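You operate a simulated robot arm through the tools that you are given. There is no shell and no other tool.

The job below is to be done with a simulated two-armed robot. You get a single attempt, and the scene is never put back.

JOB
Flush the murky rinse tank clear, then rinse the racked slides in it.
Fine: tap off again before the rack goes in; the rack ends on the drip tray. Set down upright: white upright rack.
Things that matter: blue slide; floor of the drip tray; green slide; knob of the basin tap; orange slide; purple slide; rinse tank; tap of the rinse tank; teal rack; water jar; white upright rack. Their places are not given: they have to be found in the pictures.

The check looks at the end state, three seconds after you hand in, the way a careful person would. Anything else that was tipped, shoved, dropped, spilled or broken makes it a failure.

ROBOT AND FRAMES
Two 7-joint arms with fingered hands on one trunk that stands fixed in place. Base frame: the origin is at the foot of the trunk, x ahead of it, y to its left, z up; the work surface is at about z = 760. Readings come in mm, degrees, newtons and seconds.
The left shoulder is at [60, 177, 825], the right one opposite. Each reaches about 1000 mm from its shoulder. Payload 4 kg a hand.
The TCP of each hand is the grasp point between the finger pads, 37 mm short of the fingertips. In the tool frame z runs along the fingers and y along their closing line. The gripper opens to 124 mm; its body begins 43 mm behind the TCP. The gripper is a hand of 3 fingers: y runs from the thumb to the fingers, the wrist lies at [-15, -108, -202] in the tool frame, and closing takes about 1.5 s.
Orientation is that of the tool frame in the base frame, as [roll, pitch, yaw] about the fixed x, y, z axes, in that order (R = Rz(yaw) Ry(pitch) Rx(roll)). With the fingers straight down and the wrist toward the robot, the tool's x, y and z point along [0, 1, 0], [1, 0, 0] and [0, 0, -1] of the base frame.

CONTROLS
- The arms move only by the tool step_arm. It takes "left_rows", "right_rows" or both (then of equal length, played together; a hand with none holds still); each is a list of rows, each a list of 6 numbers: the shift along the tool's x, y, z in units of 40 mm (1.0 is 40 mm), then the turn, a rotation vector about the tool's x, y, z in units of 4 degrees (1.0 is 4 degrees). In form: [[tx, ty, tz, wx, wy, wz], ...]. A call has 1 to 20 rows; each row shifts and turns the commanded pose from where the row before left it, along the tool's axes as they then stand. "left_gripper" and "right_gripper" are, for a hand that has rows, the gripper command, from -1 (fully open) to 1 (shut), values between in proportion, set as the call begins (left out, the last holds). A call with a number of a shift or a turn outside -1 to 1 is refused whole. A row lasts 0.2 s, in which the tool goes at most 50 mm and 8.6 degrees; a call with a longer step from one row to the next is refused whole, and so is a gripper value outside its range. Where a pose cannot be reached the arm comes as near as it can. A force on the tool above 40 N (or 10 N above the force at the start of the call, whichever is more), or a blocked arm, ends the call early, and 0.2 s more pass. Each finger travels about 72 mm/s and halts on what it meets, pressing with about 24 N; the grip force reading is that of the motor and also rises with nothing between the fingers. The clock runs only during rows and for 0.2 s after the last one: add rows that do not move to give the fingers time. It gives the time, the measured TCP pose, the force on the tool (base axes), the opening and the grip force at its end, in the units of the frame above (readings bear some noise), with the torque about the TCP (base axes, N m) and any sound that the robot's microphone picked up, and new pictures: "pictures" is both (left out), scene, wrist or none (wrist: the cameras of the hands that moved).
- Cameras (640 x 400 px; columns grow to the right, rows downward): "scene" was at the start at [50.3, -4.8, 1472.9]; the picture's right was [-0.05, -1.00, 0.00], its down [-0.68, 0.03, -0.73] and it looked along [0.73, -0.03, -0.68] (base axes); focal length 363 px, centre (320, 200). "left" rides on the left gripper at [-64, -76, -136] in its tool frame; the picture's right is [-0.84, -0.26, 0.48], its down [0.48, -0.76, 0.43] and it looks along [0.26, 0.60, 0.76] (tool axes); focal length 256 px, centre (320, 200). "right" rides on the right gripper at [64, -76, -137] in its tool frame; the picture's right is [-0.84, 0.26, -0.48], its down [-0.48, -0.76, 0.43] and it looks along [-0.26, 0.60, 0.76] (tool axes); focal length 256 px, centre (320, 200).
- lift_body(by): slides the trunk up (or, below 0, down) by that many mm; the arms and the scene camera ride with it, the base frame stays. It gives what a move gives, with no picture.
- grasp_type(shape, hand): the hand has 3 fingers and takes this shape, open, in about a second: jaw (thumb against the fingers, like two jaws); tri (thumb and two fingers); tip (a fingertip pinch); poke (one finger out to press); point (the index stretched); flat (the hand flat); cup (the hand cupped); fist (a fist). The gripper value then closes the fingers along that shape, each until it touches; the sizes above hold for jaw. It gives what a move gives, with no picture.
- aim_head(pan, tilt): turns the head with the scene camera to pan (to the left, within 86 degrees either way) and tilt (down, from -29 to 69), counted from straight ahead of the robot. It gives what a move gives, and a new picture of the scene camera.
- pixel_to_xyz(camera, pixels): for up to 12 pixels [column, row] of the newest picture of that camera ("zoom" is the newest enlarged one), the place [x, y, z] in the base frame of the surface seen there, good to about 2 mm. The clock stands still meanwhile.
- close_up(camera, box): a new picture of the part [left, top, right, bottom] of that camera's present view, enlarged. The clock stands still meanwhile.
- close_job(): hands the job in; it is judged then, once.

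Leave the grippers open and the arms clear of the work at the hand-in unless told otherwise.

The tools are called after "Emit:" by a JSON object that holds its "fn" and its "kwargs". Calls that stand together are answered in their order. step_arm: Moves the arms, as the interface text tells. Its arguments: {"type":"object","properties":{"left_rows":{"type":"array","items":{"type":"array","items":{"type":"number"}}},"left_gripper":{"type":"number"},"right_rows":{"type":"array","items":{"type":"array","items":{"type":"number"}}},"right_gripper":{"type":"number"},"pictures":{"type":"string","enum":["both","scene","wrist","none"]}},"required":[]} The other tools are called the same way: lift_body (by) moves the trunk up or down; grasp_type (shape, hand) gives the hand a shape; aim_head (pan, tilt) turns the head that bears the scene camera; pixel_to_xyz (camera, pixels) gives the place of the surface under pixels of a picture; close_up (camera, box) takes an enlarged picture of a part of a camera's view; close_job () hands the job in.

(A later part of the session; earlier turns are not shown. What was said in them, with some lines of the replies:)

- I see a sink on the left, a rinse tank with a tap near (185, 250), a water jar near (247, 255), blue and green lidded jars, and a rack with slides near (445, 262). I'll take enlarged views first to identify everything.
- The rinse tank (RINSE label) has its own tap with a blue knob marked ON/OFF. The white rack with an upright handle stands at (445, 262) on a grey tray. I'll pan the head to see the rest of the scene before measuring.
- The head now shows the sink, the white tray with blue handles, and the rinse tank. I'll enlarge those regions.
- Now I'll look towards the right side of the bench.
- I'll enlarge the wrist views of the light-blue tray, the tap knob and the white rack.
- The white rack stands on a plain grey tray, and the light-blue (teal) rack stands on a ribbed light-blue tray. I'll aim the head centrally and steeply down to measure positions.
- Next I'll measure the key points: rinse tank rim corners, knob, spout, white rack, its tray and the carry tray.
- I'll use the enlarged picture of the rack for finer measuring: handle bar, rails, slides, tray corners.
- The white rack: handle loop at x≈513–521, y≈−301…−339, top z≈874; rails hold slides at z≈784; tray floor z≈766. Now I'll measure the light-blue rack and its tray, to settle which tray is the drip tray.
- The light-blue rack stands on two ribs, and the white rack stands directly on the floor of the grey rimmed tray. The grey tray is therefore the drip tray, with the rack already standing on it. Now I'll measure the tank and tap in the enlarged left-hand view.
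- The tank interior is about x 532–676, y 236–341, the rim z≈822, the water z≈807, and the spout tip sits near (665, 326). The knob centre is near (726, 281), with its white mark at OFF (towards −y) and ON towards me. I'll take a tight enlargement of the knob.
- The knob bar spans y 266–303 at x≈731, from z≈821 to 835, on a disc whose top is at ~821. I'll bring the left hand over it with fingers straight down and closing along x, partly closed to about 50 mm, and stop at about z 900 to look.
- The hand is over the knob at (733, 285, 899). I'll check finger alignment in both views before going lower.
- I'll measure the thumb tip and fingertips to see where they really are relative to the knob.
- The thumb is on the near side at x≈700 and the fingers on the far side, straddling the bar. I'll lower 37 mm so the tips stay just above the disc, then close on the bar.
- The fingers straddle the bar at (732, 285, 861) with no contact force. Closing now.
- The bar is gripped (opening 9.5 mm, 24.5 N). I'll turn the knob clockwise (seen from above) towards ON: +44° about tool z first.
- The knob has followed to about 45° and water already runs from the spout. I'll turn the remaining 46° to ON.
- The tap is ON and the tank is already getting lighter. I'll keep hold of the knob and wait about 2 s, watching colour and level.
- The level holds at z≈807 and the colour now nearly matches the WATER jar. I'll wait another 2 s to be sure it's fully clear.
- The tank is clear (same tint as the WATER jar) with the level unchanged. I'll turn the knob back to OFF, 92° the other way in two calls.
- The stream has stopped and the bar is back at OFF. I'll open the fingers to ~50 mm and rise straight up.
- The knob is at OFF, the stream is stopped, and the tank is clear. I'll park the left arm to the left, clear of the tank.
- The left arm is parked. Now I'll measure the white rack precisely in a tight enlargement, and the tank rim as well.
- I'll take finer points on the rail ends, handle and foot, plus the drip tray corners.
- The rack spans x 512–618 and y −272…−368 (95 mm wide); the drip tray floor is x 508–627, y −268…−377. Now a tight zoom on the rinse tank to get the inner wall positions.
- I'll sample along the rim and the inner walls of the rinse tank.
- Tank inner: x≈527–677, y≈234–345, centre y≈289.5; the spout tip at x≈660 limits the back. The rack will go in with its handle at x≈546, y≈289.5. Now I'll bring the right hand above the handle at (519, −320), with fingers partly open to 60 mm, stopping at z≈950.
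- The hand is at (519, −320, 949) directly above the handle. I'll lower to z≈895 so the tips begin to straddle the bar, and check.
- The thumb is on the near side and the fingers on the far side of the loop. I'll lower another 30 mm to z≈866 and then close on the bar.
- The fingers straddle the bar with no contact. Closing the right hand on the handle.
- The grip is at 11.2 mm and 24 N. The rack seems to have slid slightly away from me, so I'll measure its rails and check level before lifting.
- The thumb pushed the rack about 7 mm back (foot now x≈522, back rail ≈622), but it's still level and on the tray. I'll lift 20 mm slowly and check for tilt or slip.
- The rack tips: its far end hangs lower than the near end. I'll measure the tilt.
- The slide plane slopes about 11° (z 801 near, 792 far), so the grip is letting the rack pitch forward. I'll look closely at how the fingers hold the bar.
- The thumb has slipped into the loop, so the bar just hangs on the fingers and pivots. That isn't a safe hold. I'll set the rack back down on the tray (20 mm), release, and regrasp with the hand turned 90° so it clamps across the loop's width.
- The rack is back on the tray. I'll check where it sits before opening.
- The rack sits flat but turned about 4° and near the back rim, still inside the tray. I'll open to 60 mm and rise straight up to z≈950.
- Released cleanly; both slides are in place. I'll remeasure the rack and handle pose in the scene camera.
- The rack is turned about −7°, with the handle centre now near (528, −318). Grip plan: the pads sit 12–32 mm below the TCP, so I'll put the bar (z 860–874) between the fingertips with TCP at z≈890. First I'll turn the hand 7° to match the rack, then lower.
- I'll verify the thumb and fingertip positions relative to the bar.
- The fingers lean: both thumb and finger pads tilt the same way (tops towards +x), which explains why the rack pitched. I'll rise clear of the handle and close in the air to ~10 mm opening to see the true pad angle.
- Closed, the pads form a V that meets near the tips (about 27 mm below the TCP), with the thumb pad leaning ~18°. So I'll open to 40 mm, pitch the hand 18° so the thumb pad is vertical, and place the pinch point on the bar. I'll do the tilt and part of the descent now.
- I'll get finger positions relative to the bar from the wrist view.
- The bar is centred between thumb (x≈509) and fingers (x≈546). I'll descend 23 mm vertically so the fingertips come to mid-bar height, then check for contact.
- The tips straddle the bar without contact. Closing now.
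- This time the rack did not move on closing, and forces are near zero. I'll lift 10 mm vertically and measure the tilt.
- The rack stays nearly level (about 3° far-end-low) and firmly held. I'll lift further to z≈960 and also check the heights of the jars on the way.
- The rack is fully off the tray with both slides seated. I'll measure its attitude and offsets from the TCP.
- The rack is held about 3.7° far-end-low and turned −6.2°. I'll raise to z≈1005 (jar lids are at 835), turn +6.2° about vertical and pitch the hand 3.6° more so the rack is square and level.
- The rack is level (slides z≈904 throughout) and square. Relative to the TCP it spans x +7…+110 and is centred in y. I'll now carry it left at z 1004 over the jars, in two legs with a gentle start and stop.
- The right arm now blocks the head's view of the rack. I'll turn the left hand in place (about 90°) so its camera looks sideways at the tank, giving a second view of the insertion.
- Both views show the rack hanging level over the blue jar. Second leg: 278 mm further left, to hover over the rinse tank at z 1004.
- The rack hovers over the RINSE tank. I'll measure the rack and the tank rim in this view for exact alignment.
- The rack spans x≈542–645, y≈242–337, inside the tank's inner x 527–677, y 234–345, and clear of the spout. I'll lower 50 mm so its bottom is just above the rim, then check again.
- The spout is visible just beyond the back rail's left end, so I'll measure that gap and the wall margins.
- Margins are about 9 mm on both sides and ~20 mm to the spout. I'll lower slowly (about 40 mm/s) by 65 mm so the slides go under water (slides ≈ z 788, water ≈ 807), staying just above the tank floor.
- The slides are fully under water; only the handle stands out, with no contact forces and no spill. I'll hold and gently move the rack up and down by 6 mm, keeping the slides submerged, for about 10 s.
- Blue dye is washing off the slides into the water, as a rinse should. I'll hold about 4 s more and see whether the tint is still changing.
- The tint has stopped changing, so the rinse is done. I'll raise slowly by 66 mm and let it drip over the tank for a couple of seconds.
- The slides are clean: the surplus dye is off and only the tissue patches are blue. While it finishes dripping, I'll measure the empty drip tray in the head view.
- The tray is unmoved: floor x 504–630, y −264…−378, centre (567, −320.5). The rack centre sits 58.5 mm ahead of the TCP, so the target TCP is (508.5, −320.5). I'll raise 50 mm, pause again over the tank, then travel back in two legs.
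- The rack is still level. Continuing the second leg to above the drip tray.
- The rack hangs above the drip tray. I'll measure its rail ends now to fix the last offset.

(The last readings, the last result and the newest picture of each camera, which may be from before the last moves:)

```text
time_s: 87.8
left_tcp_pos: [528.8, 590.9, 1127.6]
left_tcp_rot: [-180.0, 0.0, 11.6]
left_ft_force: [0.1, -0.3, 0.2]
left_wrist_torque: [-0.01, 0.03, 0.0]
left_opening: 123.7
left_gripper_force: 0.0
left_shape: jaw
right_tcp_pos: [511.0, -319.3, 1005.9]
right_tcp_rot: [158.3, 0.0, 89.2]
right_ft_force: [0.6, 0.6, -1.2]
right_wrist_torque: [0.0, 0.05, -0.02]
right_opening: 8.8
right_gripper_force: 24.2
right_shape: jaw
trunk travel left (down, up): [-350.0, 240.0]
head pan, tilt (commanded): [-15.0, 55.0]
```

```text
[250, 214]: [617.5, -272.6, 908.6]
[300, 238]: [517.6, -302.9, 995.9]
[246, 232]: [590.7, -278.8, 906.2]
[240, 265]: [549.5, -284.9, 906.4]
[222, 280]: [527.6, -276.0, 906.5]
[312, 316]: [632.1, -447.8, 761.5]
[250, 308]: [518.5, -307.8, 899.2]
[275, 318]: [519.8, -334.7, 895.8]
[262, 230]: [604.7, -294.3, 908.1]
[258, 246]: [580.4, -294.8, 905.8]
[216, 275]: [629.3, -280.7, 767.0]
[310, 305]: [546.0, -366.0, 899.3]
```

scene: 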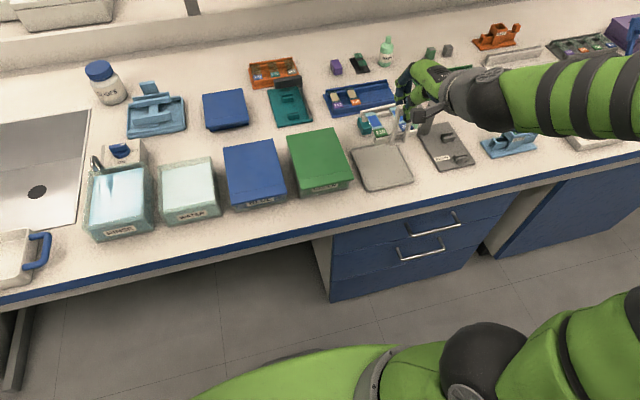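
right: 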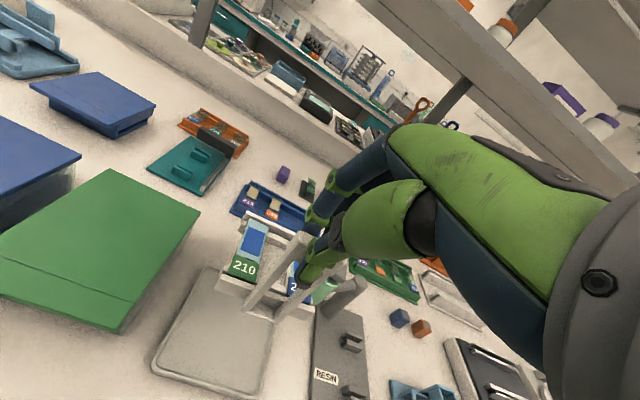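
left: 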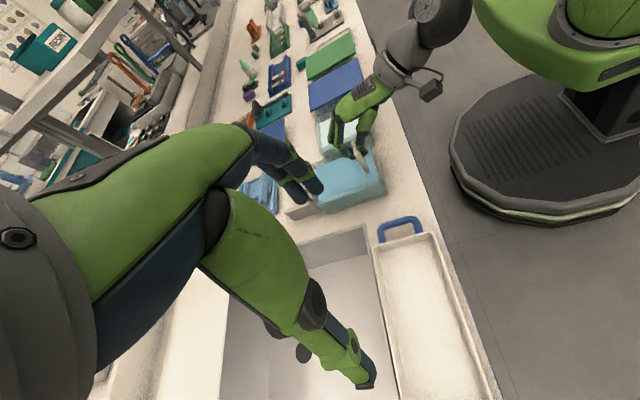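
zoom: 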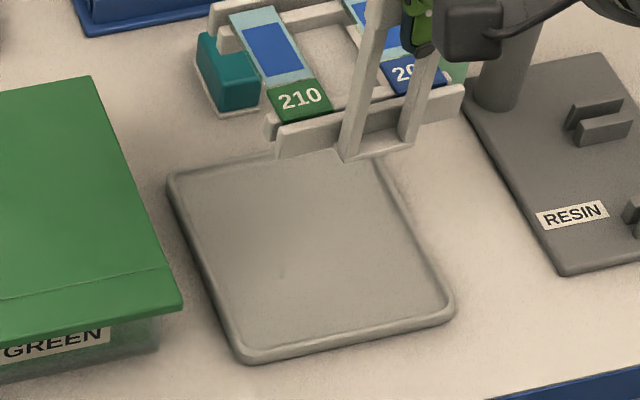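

The rack is level and spans x 516–621, y −272…−367, which is centred over the tray floor. I'll lower 112 mm, stopping about 9 mm above the floor.

Emit:
{"fn": "step_arm", "kwargs": {"right_rows": [[0, -0.1295, 0.3251, 0, 0, 0], [0, -0.1295, 0.3251, 0, 0, 0], [0, -0.1295, 0.3251, 0, 0, 0], [0, -0.1295, 0.3251, 0, 0, 0], [0, -0.1295, 0.3251, 0, 0, 0], [0, -0.1295, 0.3251, 0, 0, 0], [0, -0.1295, 0.3251, 0, 0, 0], [0, -0.1295, 0.3251, 0, 0, 0], [0, 0, 0, 0, 0, 0]], "pictures": "both"}}

Emit:
{"fn": "close_up", "kwargs": {"camera": "right", "box": [150, 180, 350, 400]}}

Emit:
{"fn": "pixel_to_xyz", "kwargs": {"camera": "zoom", "pixels": [[318, 62], [305, 90], [325, 90], [310, 130], [305, 160], [262, 190], [270, 160], [320, 238], [375, 255], [430, 240], [330, 115], [350, 95]]}}

Emit:
{"fn": "close_up", "kwargs": {"camera": "scene", "box": [340, 120, 430, 200]}}

```text
time_s: 89.8
left_tcp_pos: [529.1, 590.7, 1125.7]
left_tcp_rot: [180.0, 0.0, 11.6]
left_ft_force: [0.6, 0.1, -0.1]
left_wrist_torque: [-0.02, -0.01, -0.01]
left_opening: 123.6
left_gripper_force: 0.1
left_shape: jaw
right_tcp_pos: [509.1, -320.0, 894.0]
right_tcp_rot: [158.5, 0.0, 89.3]
right_ft_force: [0.2, -0.4, -1.4]
right_wrist_torque: [0.0, 0.09, -0.03]
right_opening: 8.5
right_gripper_force: 23.9
right_shape: jaw
trunk travel left (down, up): [-350.0, 240.0]
head pan, tilt (commanded): [-15.0, 55.0]
```

scene: 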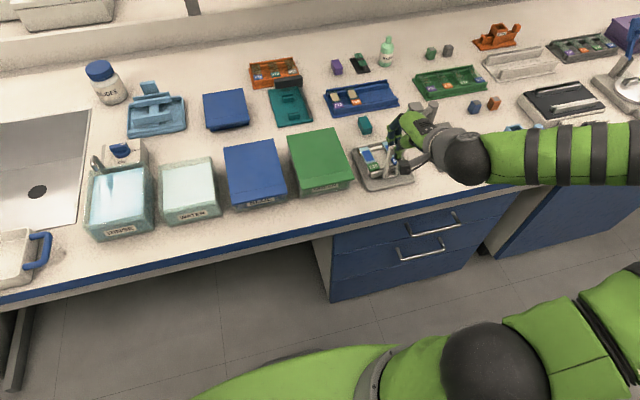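
right: 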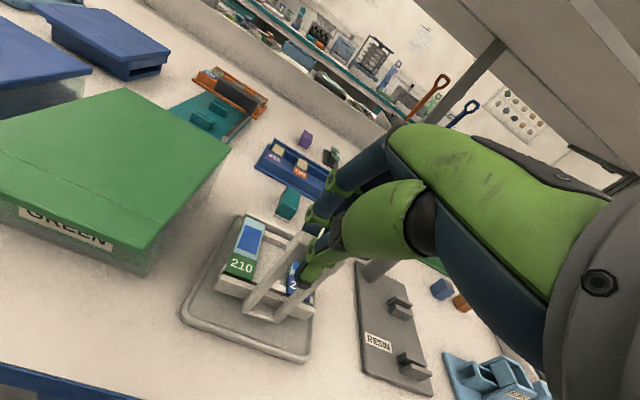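

```text
1.82 times, centred on (250, 290) of right
```

zoom: 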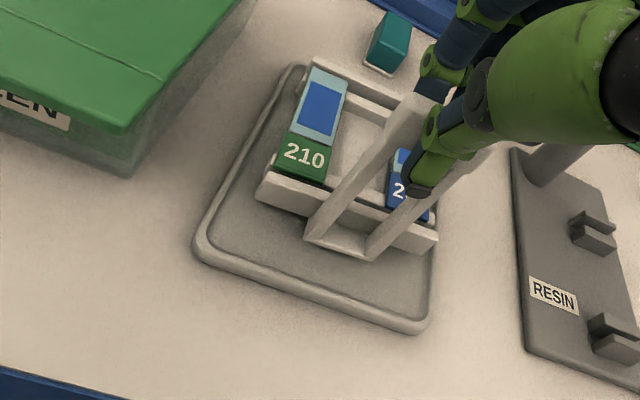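

```text
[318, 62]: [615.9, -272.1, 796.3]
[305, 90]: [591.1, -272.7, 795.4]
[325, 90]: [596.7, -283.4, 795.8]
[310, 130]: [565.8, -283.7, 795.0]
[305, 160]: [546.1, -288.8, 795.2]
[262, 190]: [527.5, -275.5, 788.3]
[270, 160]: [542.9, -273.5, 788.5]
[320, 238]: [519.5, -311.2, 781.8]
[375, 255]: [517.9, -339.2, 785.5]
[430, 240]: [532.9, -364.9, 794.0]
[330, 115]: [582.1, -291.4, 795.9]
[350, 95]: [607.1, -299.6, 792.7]
```

```text
5.00 times, centred on (385, 160) of scene
```

zoom: 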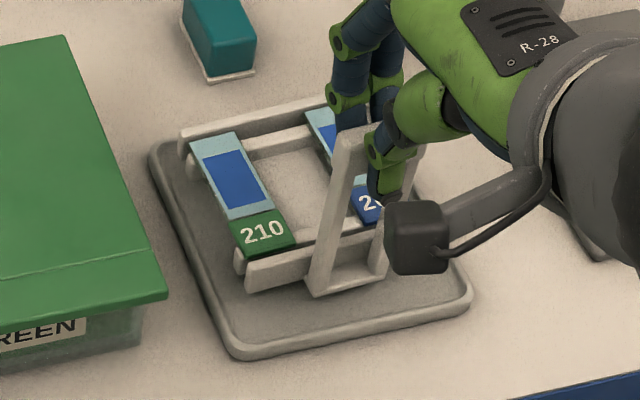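

All four corners are inside the tray rim, and the slides are level at z≈795, about 11 mm above resting. I'll lower 9 mm slowly.

Emit:
{"fn": "step_arm", "kwargs": {"right_rows": [[0, -0.0277, 0.0697, 0, 0, 0], [0, -0.0277, 0.0697, 0, 0, 0], [0, -0.0277, 0.0697, 0, 0, 0], [0, 0, 0, 0, 0, 0]], "pictures": "wrist"}}

Emit:
{"fn": "close_up", "kwargs": {"camera": "right", "box": [150, 180, 350, 400]}}

Emit:
{"fn": "pixel_to_xyz", "kwargs": {"camera": "zoom", "pixels": [[320, 65], [325, 90], [310, 130], [305, 160], [270, 185], [430, 240], [330, 115], [320, 238], [370, 255]]}}

```text
time_s: 90.8
left_tcp_pos: [528.9, 589.2, 1127.9]
left_tcp_rot: [180.0, 0.0, 11.6]
left_ft_force: [-0.4, 0.5, -0.5]
left_wrist_torque: [-0.03, -0.03, 0.0]
left_opening: 123.8
left_gripper_force: 0.0
left_shape: jaw
right_tcp_pos: [510.3, -319.7, 883.8]
right_tcp_rot: [158.3, 0.0, 89.2]
right_ft_force: [0.1, 0.7, 2.5]
right_wrist_torque: [-0.03, 0.05, -0.04]
right_opening: 8.2
right_gripper_force: 24.3
right_shape: jaw
trunk travel left (down, up): [-350.0, 240.0]
head pan, tilt (commanded): [-15.0, 55.0]
```

right: 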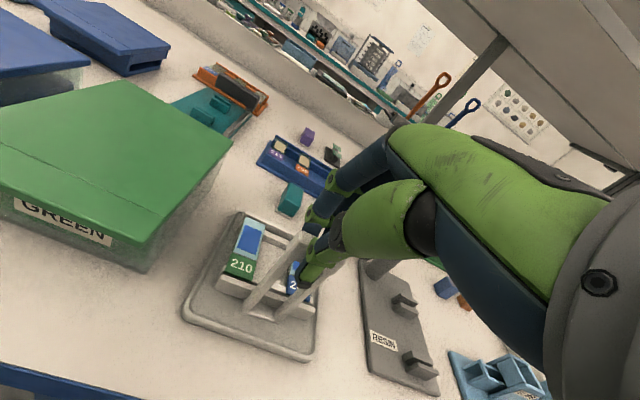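

```text
1.82 times, centred on (250, 290) of right
```

zoom: 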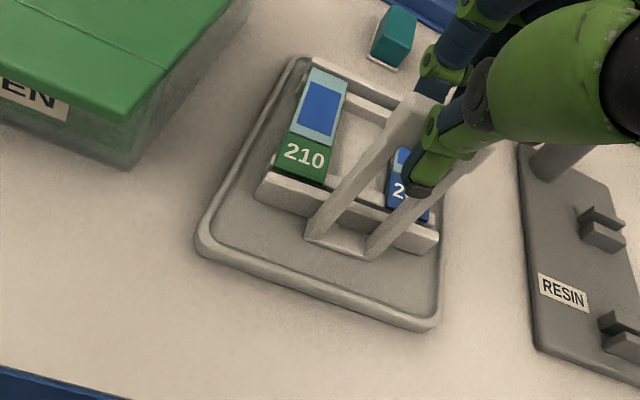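

```text
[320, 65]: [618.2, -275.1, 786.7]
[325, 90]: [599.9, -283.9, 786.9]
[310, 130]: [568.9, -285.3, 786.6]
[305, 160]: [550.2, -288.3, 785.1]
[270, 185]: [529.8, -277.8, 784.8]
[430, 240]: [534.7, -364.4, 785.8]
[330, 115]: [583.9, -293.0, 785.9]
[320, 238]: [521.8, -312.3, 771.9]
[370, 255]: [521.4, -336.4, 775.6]
```

Contact: force went to +2.5 N and the slides sit at z≈785–787, i.e. on the tray floor. I'll open the fingers slightly (to ~15 mm) first so the rack settles gently.

Emit:
{"fn": "step_arm", "kwargs": {"right_rows": [[0, 0, 0, 0, 0, 0], [0, 0, 0, 0, 0, 0], [0, 0, 0, 0, 0, 0]], "right_gripper": 0.76, "pictures": "wrist"}}

Emit:
{"fn": "close_up", "kwargs": {"camera": "right", "box": [150, 180, 350, 400]}}

Emit:
{"fn": "pixel_to_xyz", "kwargs": {"camera": "zoom", "pixels": [[320, 65], [325, 90], [310, 130], [305, 160], [270, 185], [430, 240], [330, 115], [320, 238], [370, 255]]}}

```text
time_s: 91.5
left_tcp_pos: [529.5, 589.9, 1126.6]
left_tcp_rot: [-180.0, 0.1, 11.6]
left_ft_force: [-0.8, -0.1, 0.0]
left_wrist_torque: [0.0, 0.02, 0.01]
left_opening: 123.3
left_gripper_force: 0.0
left_shape: jaw
right_tcp_pos: [510.4, -320.1, 883.3]
right_tcp_rot: [158.5, 0.1, 89.2]
right_ft_force: [1.3, -0.3, -0.1]
right_wrist_torque: [0.0, 0.01, -0.01]
right_opening: 15.0
right_gripper_force: 0.0
right_shape: jaw
trunk travel left (down, up): [-350.0, 240.0]
head pan, tilt (commanded): [-15.0, 55.0]
```

right: 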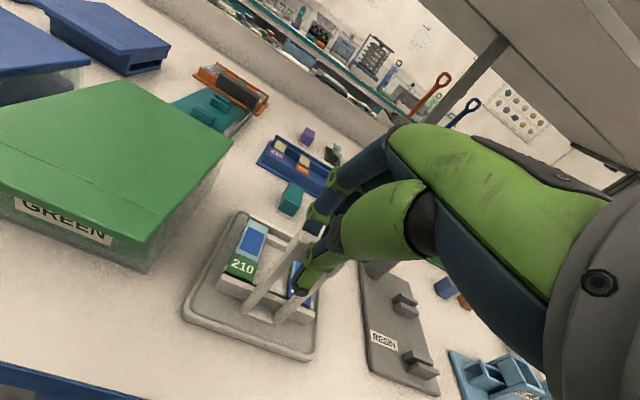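

```text
1.82 times, centred on (250, 290) of right
```

zoom: 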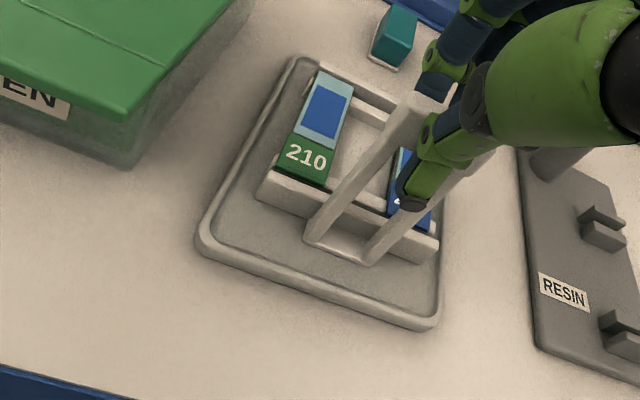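

```text
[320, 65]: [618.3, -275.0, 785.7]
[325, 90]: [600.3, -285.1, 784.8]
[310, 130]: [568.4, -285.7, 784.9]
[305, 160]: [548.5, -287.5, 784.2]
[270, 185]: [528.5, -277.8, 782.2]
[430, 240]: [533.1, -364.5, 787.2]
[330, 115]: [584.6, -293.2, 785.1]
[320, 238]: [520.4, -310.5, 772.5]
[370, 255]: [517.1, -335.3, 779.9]
```

The rack has settled level on the tray floor (z≈785 throughout) and forces are zero. I'll open wider to ~50 mm, then check clearance before rising.

Emit:
{"fn": "step_arm", "kwargs": {"right_rows": [[0, 0, 0, 0, 0, 0], [0, 0, 0, 0, 0, 0], [0, 0, 0, 0, 0, 0], [0, 0, 0, 0, 0, 0]], "right_gripper": 0.2, "pictures": "wrist"}}

Emit:
{"fn": "close_up", "kwargs": {"camera": "right", "box": [200, 160, 360, 340]}}

```text
time_s: 92.5
left_tcp_pos: [528.8, 590.0, 1126.2]
left_tcp_rot: [-179.9, -0.1, 11.6]
left_ft_force: [-0.7, -0.6, -0.1]
left_wrist_torque: [0.03, 0.03, 0.0]
left_opening: 123.8
left_gripper_force: 0.0
left_shape: jaw
right_tcp_pos: [510.9, -321.1, 883.6]
right_tcp_rot: [158.5, 0.0, 89.2]
right_ft_force: [0.9, 0.2, -0.4]
right_wrist_torque: [-0.04, 0.0, -0.01]
right_opening: 49.2
right_gripper_force: 0.1
right_shape: jaw
trunk travel left (down, up): [-350.0, 240.0]
head pan, tilt (commanded): [-15.0, 55.0]
```

right: 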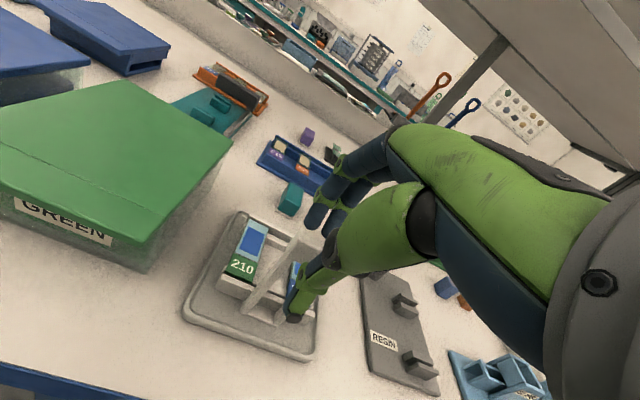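

```text
2.22 times, centred on (280, 250) of right
```

zoom: 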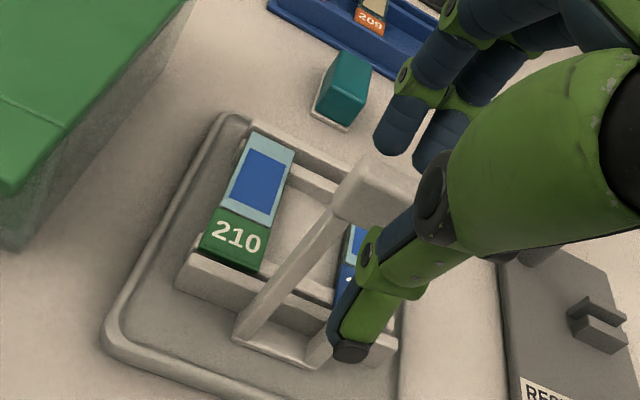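

The thumb and fingers are clear of the bar on both sides. I'll rise straight up 150 mm, beginning slowly.

Emit:
{"fn": "step_arm", "kwargs": {"right_rows": [[0, 0.0555, -0.139, 0, 0, 0], [0, 0.0925, -0.232, 0, 0, 0], [0, 0.139, -0.348, 0, 0, 0], [0, 0.2775, -0.697, 0, 0, 0], [0, 0.324, -0.813, 0, 0, 0], [0, 0.324, -0.813, 0, 0, 0], [0, 0.2, -0.5, 0, 0, 0], [0, 0, 0, 0, 0, 0]], "pictures": "both"}}

Emit:
{"fn": "close_up", "kwargs": {"camera": "scene", "box": [340, 120, 430, 200]}}

```text
time_s: 94.3
left_tcp_pos: [528.9, 589.5, 1125.5]
left_tcp_rot: [180.0, 0.0, 11.7]
left_ft_force: [0.1, 0.0, 0.7]
left_wrist_torque: [0.02, 0.03, 0.01]
left_opening: 123.6
left_gripper_force: 0.1
left_shape: jaw
right_tcp_pos: [508.8, -319.4, 1035.0]
right_tcp_rot: [158.4, 0.0, 89.3]
right_ft_force: [0.2, -0.1, 0.0]
right_wrist_torque: [0.03, -0.01, 0.01]
right_opening: 49.4
right_gripper_force: 0.0
right_shape: jaw
trunk travel left (down, up): [-350.0, 240.0]
head pan, tilt (commanded): [-15.0, 55.0]
```

scene: 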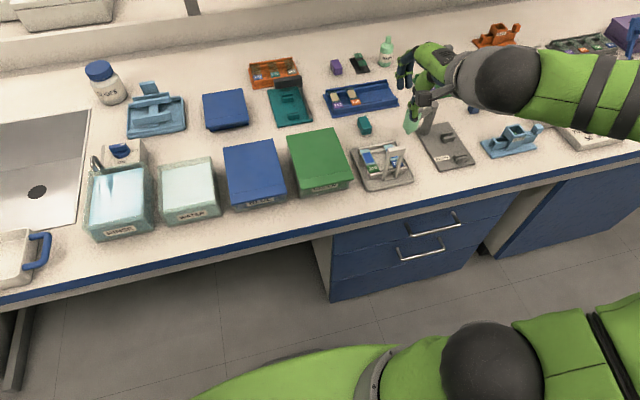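
right: 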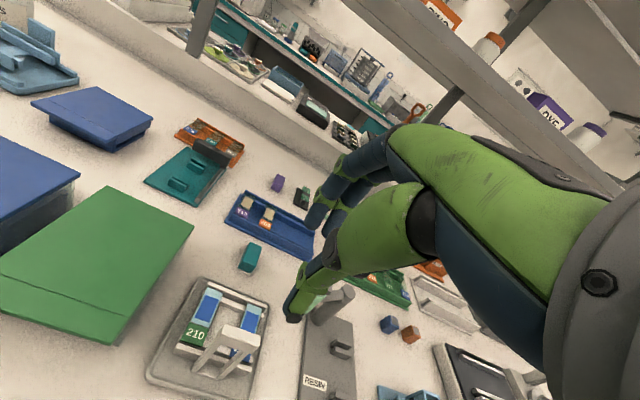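

```text
5.00 times, centred on (385, 160) of scene
```

zoom: 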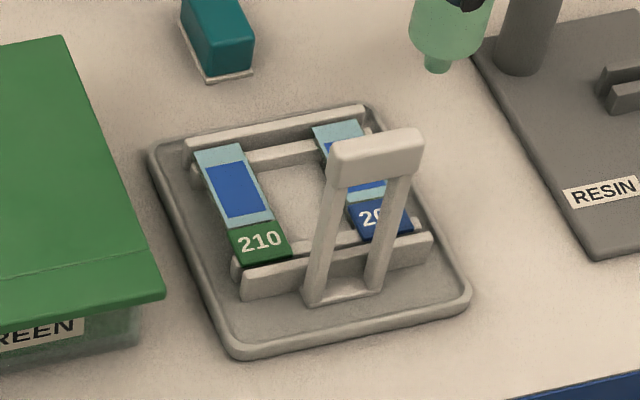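

The rack stands upright and level in the drip tray, both slides seated. Now I'll check the tank's colour, the tap and the bench around for spills.

Emit:
{"fn": "aim_head", "kwargs": {"pan": 12, "tilt": 55}}

Emit:
{"fn": "close_up", "kwargs": {"camera": "scene", "box": [210, 90, 350, 200]}}

Emit:
{"fn": "close_up", "kwargs": {"camera": "left", "box": [250, 60, 410, 240]}}

Emit:
{"fn": "close_up", "kwargs": {"camera": "scene", "box": [340, 60, 640, 250]}}

```text
time_s: 95.3
left_tcp_pos: [529.5, 589.3, 1125.8]
left_tcp_rot: [-180.0, 0.0, 11.7]
left_ft_force: [-0.5, -0.5, -0.8]
left_wrist_torque: [-0.02, 0.01, 0.01]
left_opening: 123.5
left_gripper_force: 0.1
left_shape: jaw
right_tcp_pos: [508.4, -321.1, 1035.0]
right_tcp_rot: [158.5, 0.0, 89.2]
right_ft_force: [0.6, 0.2, 0.0]
right_wrist_torque: [0.02, 0.03, -0.02]
right_opening: 49.2
right_gripper_force: 0.1
right_shape: jaw
trunk travel left (down, up): [-350.0, 240.0]
head pan, tilt (commanded): [12.0, 55.0]
```

scene: 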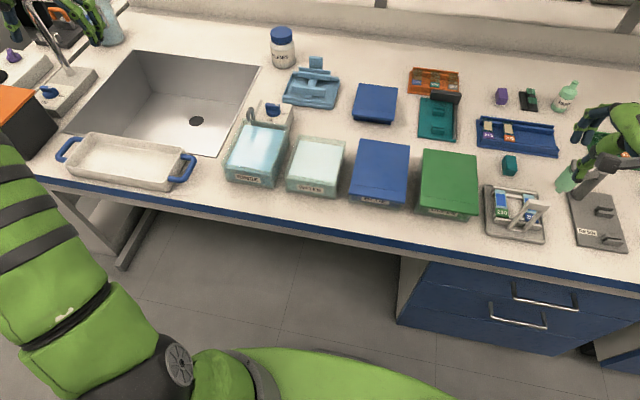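

```text
3.64 times, centred on (280, 145) of scene
```

zoom: 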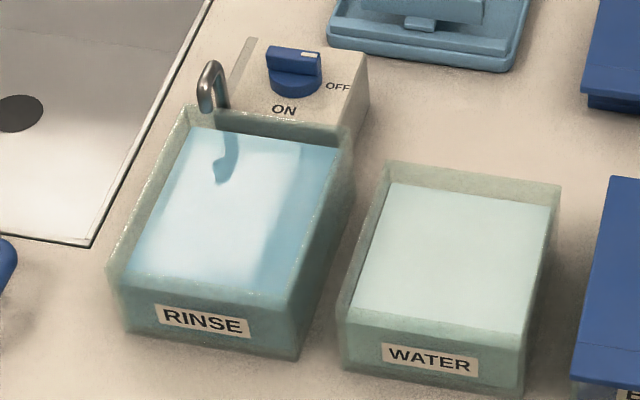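

```text
2.22 times, centred on (330, 150) of left
```

zoom: 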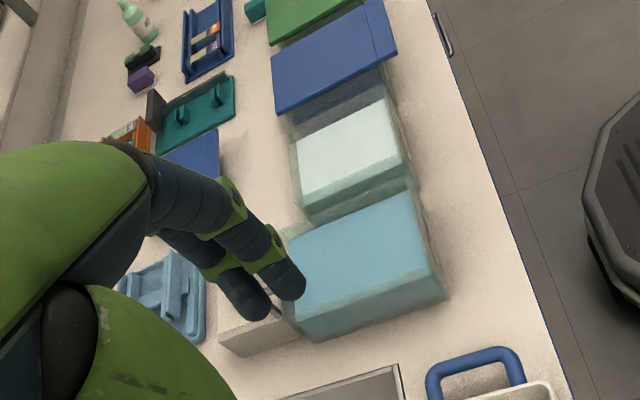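

```text
2.11 times, centred on (490, 155) of scene
```

zoom: 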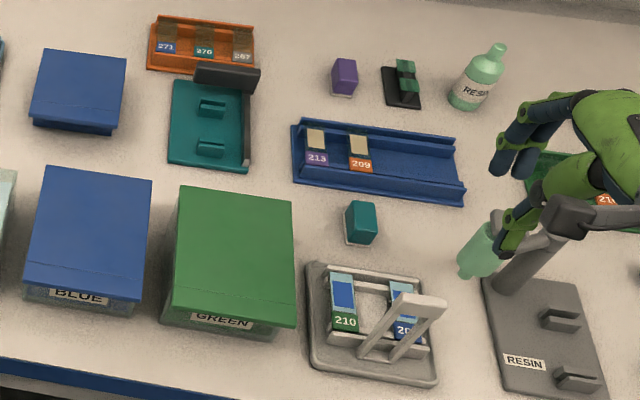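

The tap is OFF and nothing is spilled. The tank has a faint blue tint from the dye just rinsed off. I'll look very closely at the two slides to judge how clean they are.

Emit:
{"fn": "close_up", "kwargs": {"camera": "scene", "box": [480, 180, 550, 245]}}

Emit:
{"fn": "close_up", "kwargs": {"camera": "right", "box": [140, 270, 280, 400]}}

Emit:
{"fn": "close_up", "kwargs": {"camera": "scene", "box": [475, 110, 560, 165]}}

```text
6.15 times, centred on (515, 212) of scene
```

zoom: 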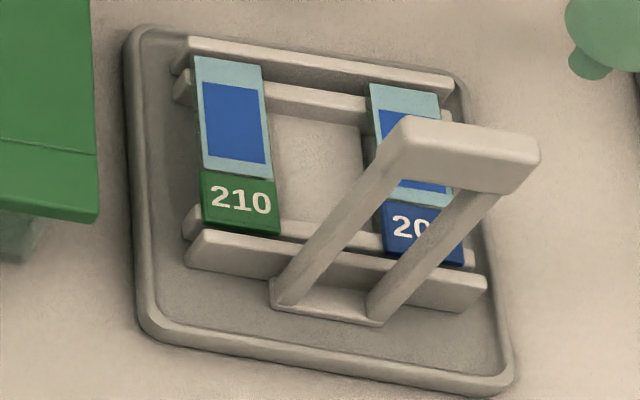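

```text
3.08 times, centred on (210, 335) of right
```

zoom: 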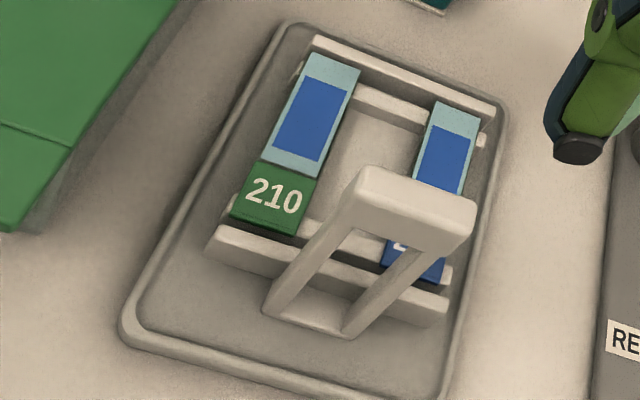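

```text
7.27 times, centred on (518, 138) of scene
```

zoom: 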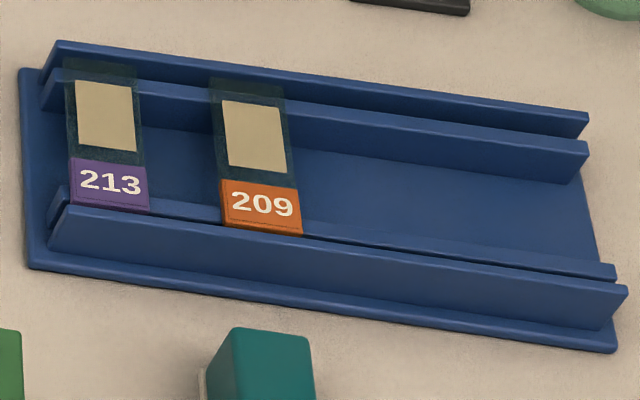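

Both slides are seated with clear glass and only the tissue patches stained, so the rinse worked. The faint tint in the tank is the dye it took up, and the knob's mark is at OFF. Now I'll open the right hand fully, straighten it and retreat up and back, clear of the rack.

Emit:
{"fn": "step_arm", "kwargs": {"right_rows": [[0, 0.3, -0.75, 0, 0, 0], [0, 0.3, -0.75, 0, 0, 0], [0, 0.2, -0.5, 0, 0, 0], [0, 0, 0, 0.9, 0, 0], [0, 0, 0, 0.9, 0, 0], [0, 0, 0, 0.9, 0, 0], [0, 0, 0, 0.9, 0, 0], [0, 0, 0, 0.9, 0, 0], [0, 0, 0, 0.9, 0, 0], [0, -0.6, 0, 0, 0, 0], [0, -0.6, 0, 0, 0, 0], [0, 0, 0, 0, 0, 0]], "right_gripper": -1, "pictures": "both"}}

Emit:
{"fn": "aim_head", "kwargs": {"pan": -3, "tilt": 45}}

Emit:
{"fn": "close_up", "kwargs": {"camera": "scene", "box": [130, 120, 330, 280]}}

Emit:
{"fn": "close_up", "kwargs": {"camera": "scene", "box": [330, 120, 560, 290]}}

```text
time_s: 97.9
left_tcp_pos: [528.6, 589.7, 1125.6]
left_tcp_rot: [179.9, 0.0, 11.6]
left_ft_force: [0.3, 0.0, 1.1]
left_wrist_torque: [-0.03, 0.0, -0.01]
left_opening: 123.6
left_gripper_force: 0.0
left_shape: jaw
right_tcp_pos: [461.1, -319.3, 1123.9]
right_tcp_rot: [-179.9, 0.0, 89.2]
right_ft_force: [0.4, 0.4, 0.2]
right_wrist_torque: [0.0, 0.03, 0.01]
right_opening: 123.7
right_gripper_force: 0.0
right_shape: jaw
trunk travel left (down, up): [-350.0, 240.0]
head pan, tilt (commanded): [12.0, 55.0]
```

scene: 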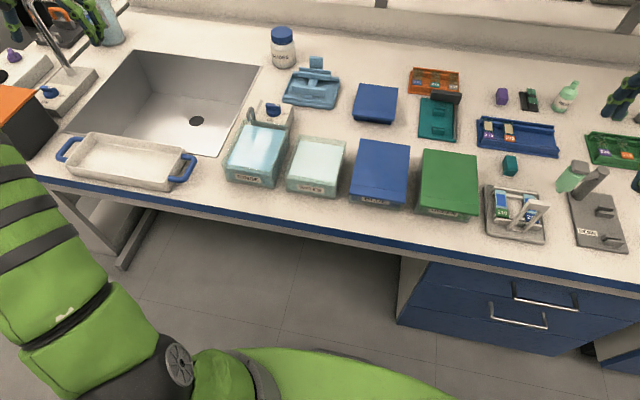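
right: 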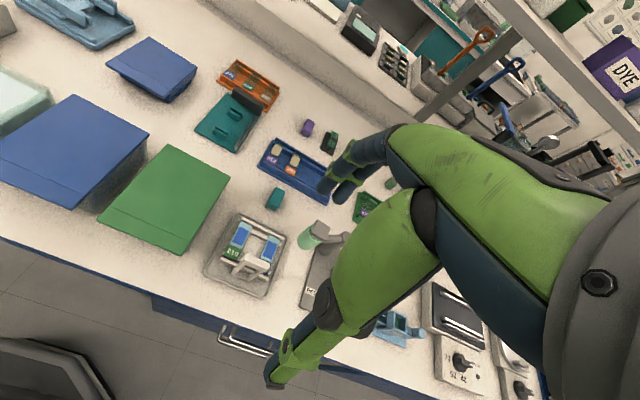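

```text
time_s: 98.6
left_tcp_pos: [529.6, 590.2, 1125.8]
left_tcp_rot: [-179.9, 0.0, 11.6]
left_ft_force: [-0.1, -0.6, 0.5]
left_wrist_torque: [0.01, 0.01, -0.02]
left_opening: 123.7
left_gripper_force: 0.0
left_shape: jaw
right_tcp_pos: [461.3, -318.9, 1122.9]
right_tcp_rot: [180.0, 0.1, 89.2]
right_ft_force: [-0.5, 0.1, -0.3]
right_wrist_torque: [0.02, 0.01, 0.02]
right_opening: 123.7
right_gripper_force: 0.1
right_shape: jaw
trunk travel left (down, up): [-350.0, 240.0]
head pan, tilt (commanded): [-3.0, 45.0]
```

scene: 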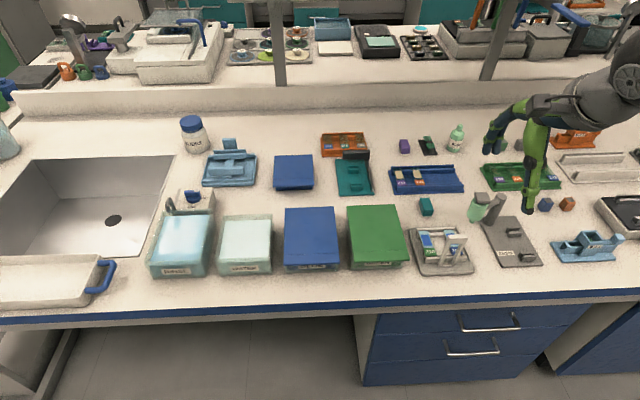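

```text
2.50 times, centred on (230, 200) of scene
```

zoom: 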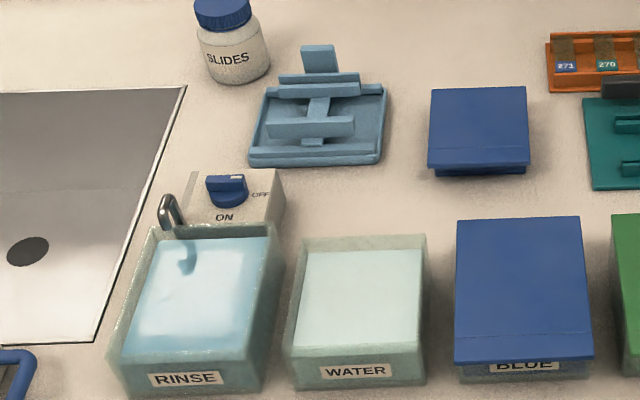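

```text
2.35 times, centred on (445, 205) of scene
```

zoom: 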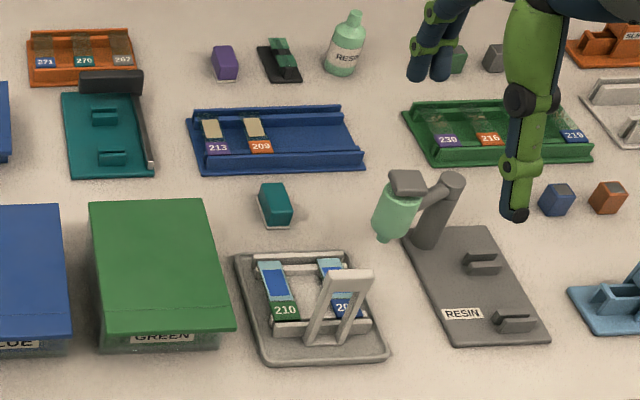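

Everything is in order:
- **Tap:** OFF, with no stream.
- **Rack:** the white rack stands upright and level on the drip tray, with slides 210 and 207 seated.
- **Surroundings:** the teal rack, water jar and other items are untouched, and there are no spills.
- **Arms:** both hands are open and well above the work.

Handing in.

Emit:
{"fn": "close_job", "kwargs": {}}

```text
The job is handed in.
```

I handed the job in: the tank was flushed clear, the two racked slides were rinsed in it, and the white rack is back upright on the drip tray. I haven't seen the verdict.

- **Flush:** I turned the rinse tank's tap on until the water matched the WATER jar. I then turned it off before the rack went in. The water level stayed at about z = 807.
- **Rinse:** Both slides (210, green, and 207, blue) were under water for about 12 seconds, until the tint stopped changing. The excess dye came off and only the tissue patches are still blue. That dye left the tank faintly blue, and I did not flush it again.
- **Rack:** My first grip slipped, so I set the rack back down in the tray about 7 mm off and slightly turned, then gripped it again. It now sits level and close to the middle of the tray, with both slides in place.
- **Drip tray:** Nothing labels the drip tray, so I took it to be the grey rimmed tray the white rack started on. The light-blue ribbed tray already held the other rack, and the handled tray by the sink looked like a carrying tray.

I saw no spills and nothing else out of place. Both hands were open and clear of the work at hand-in.
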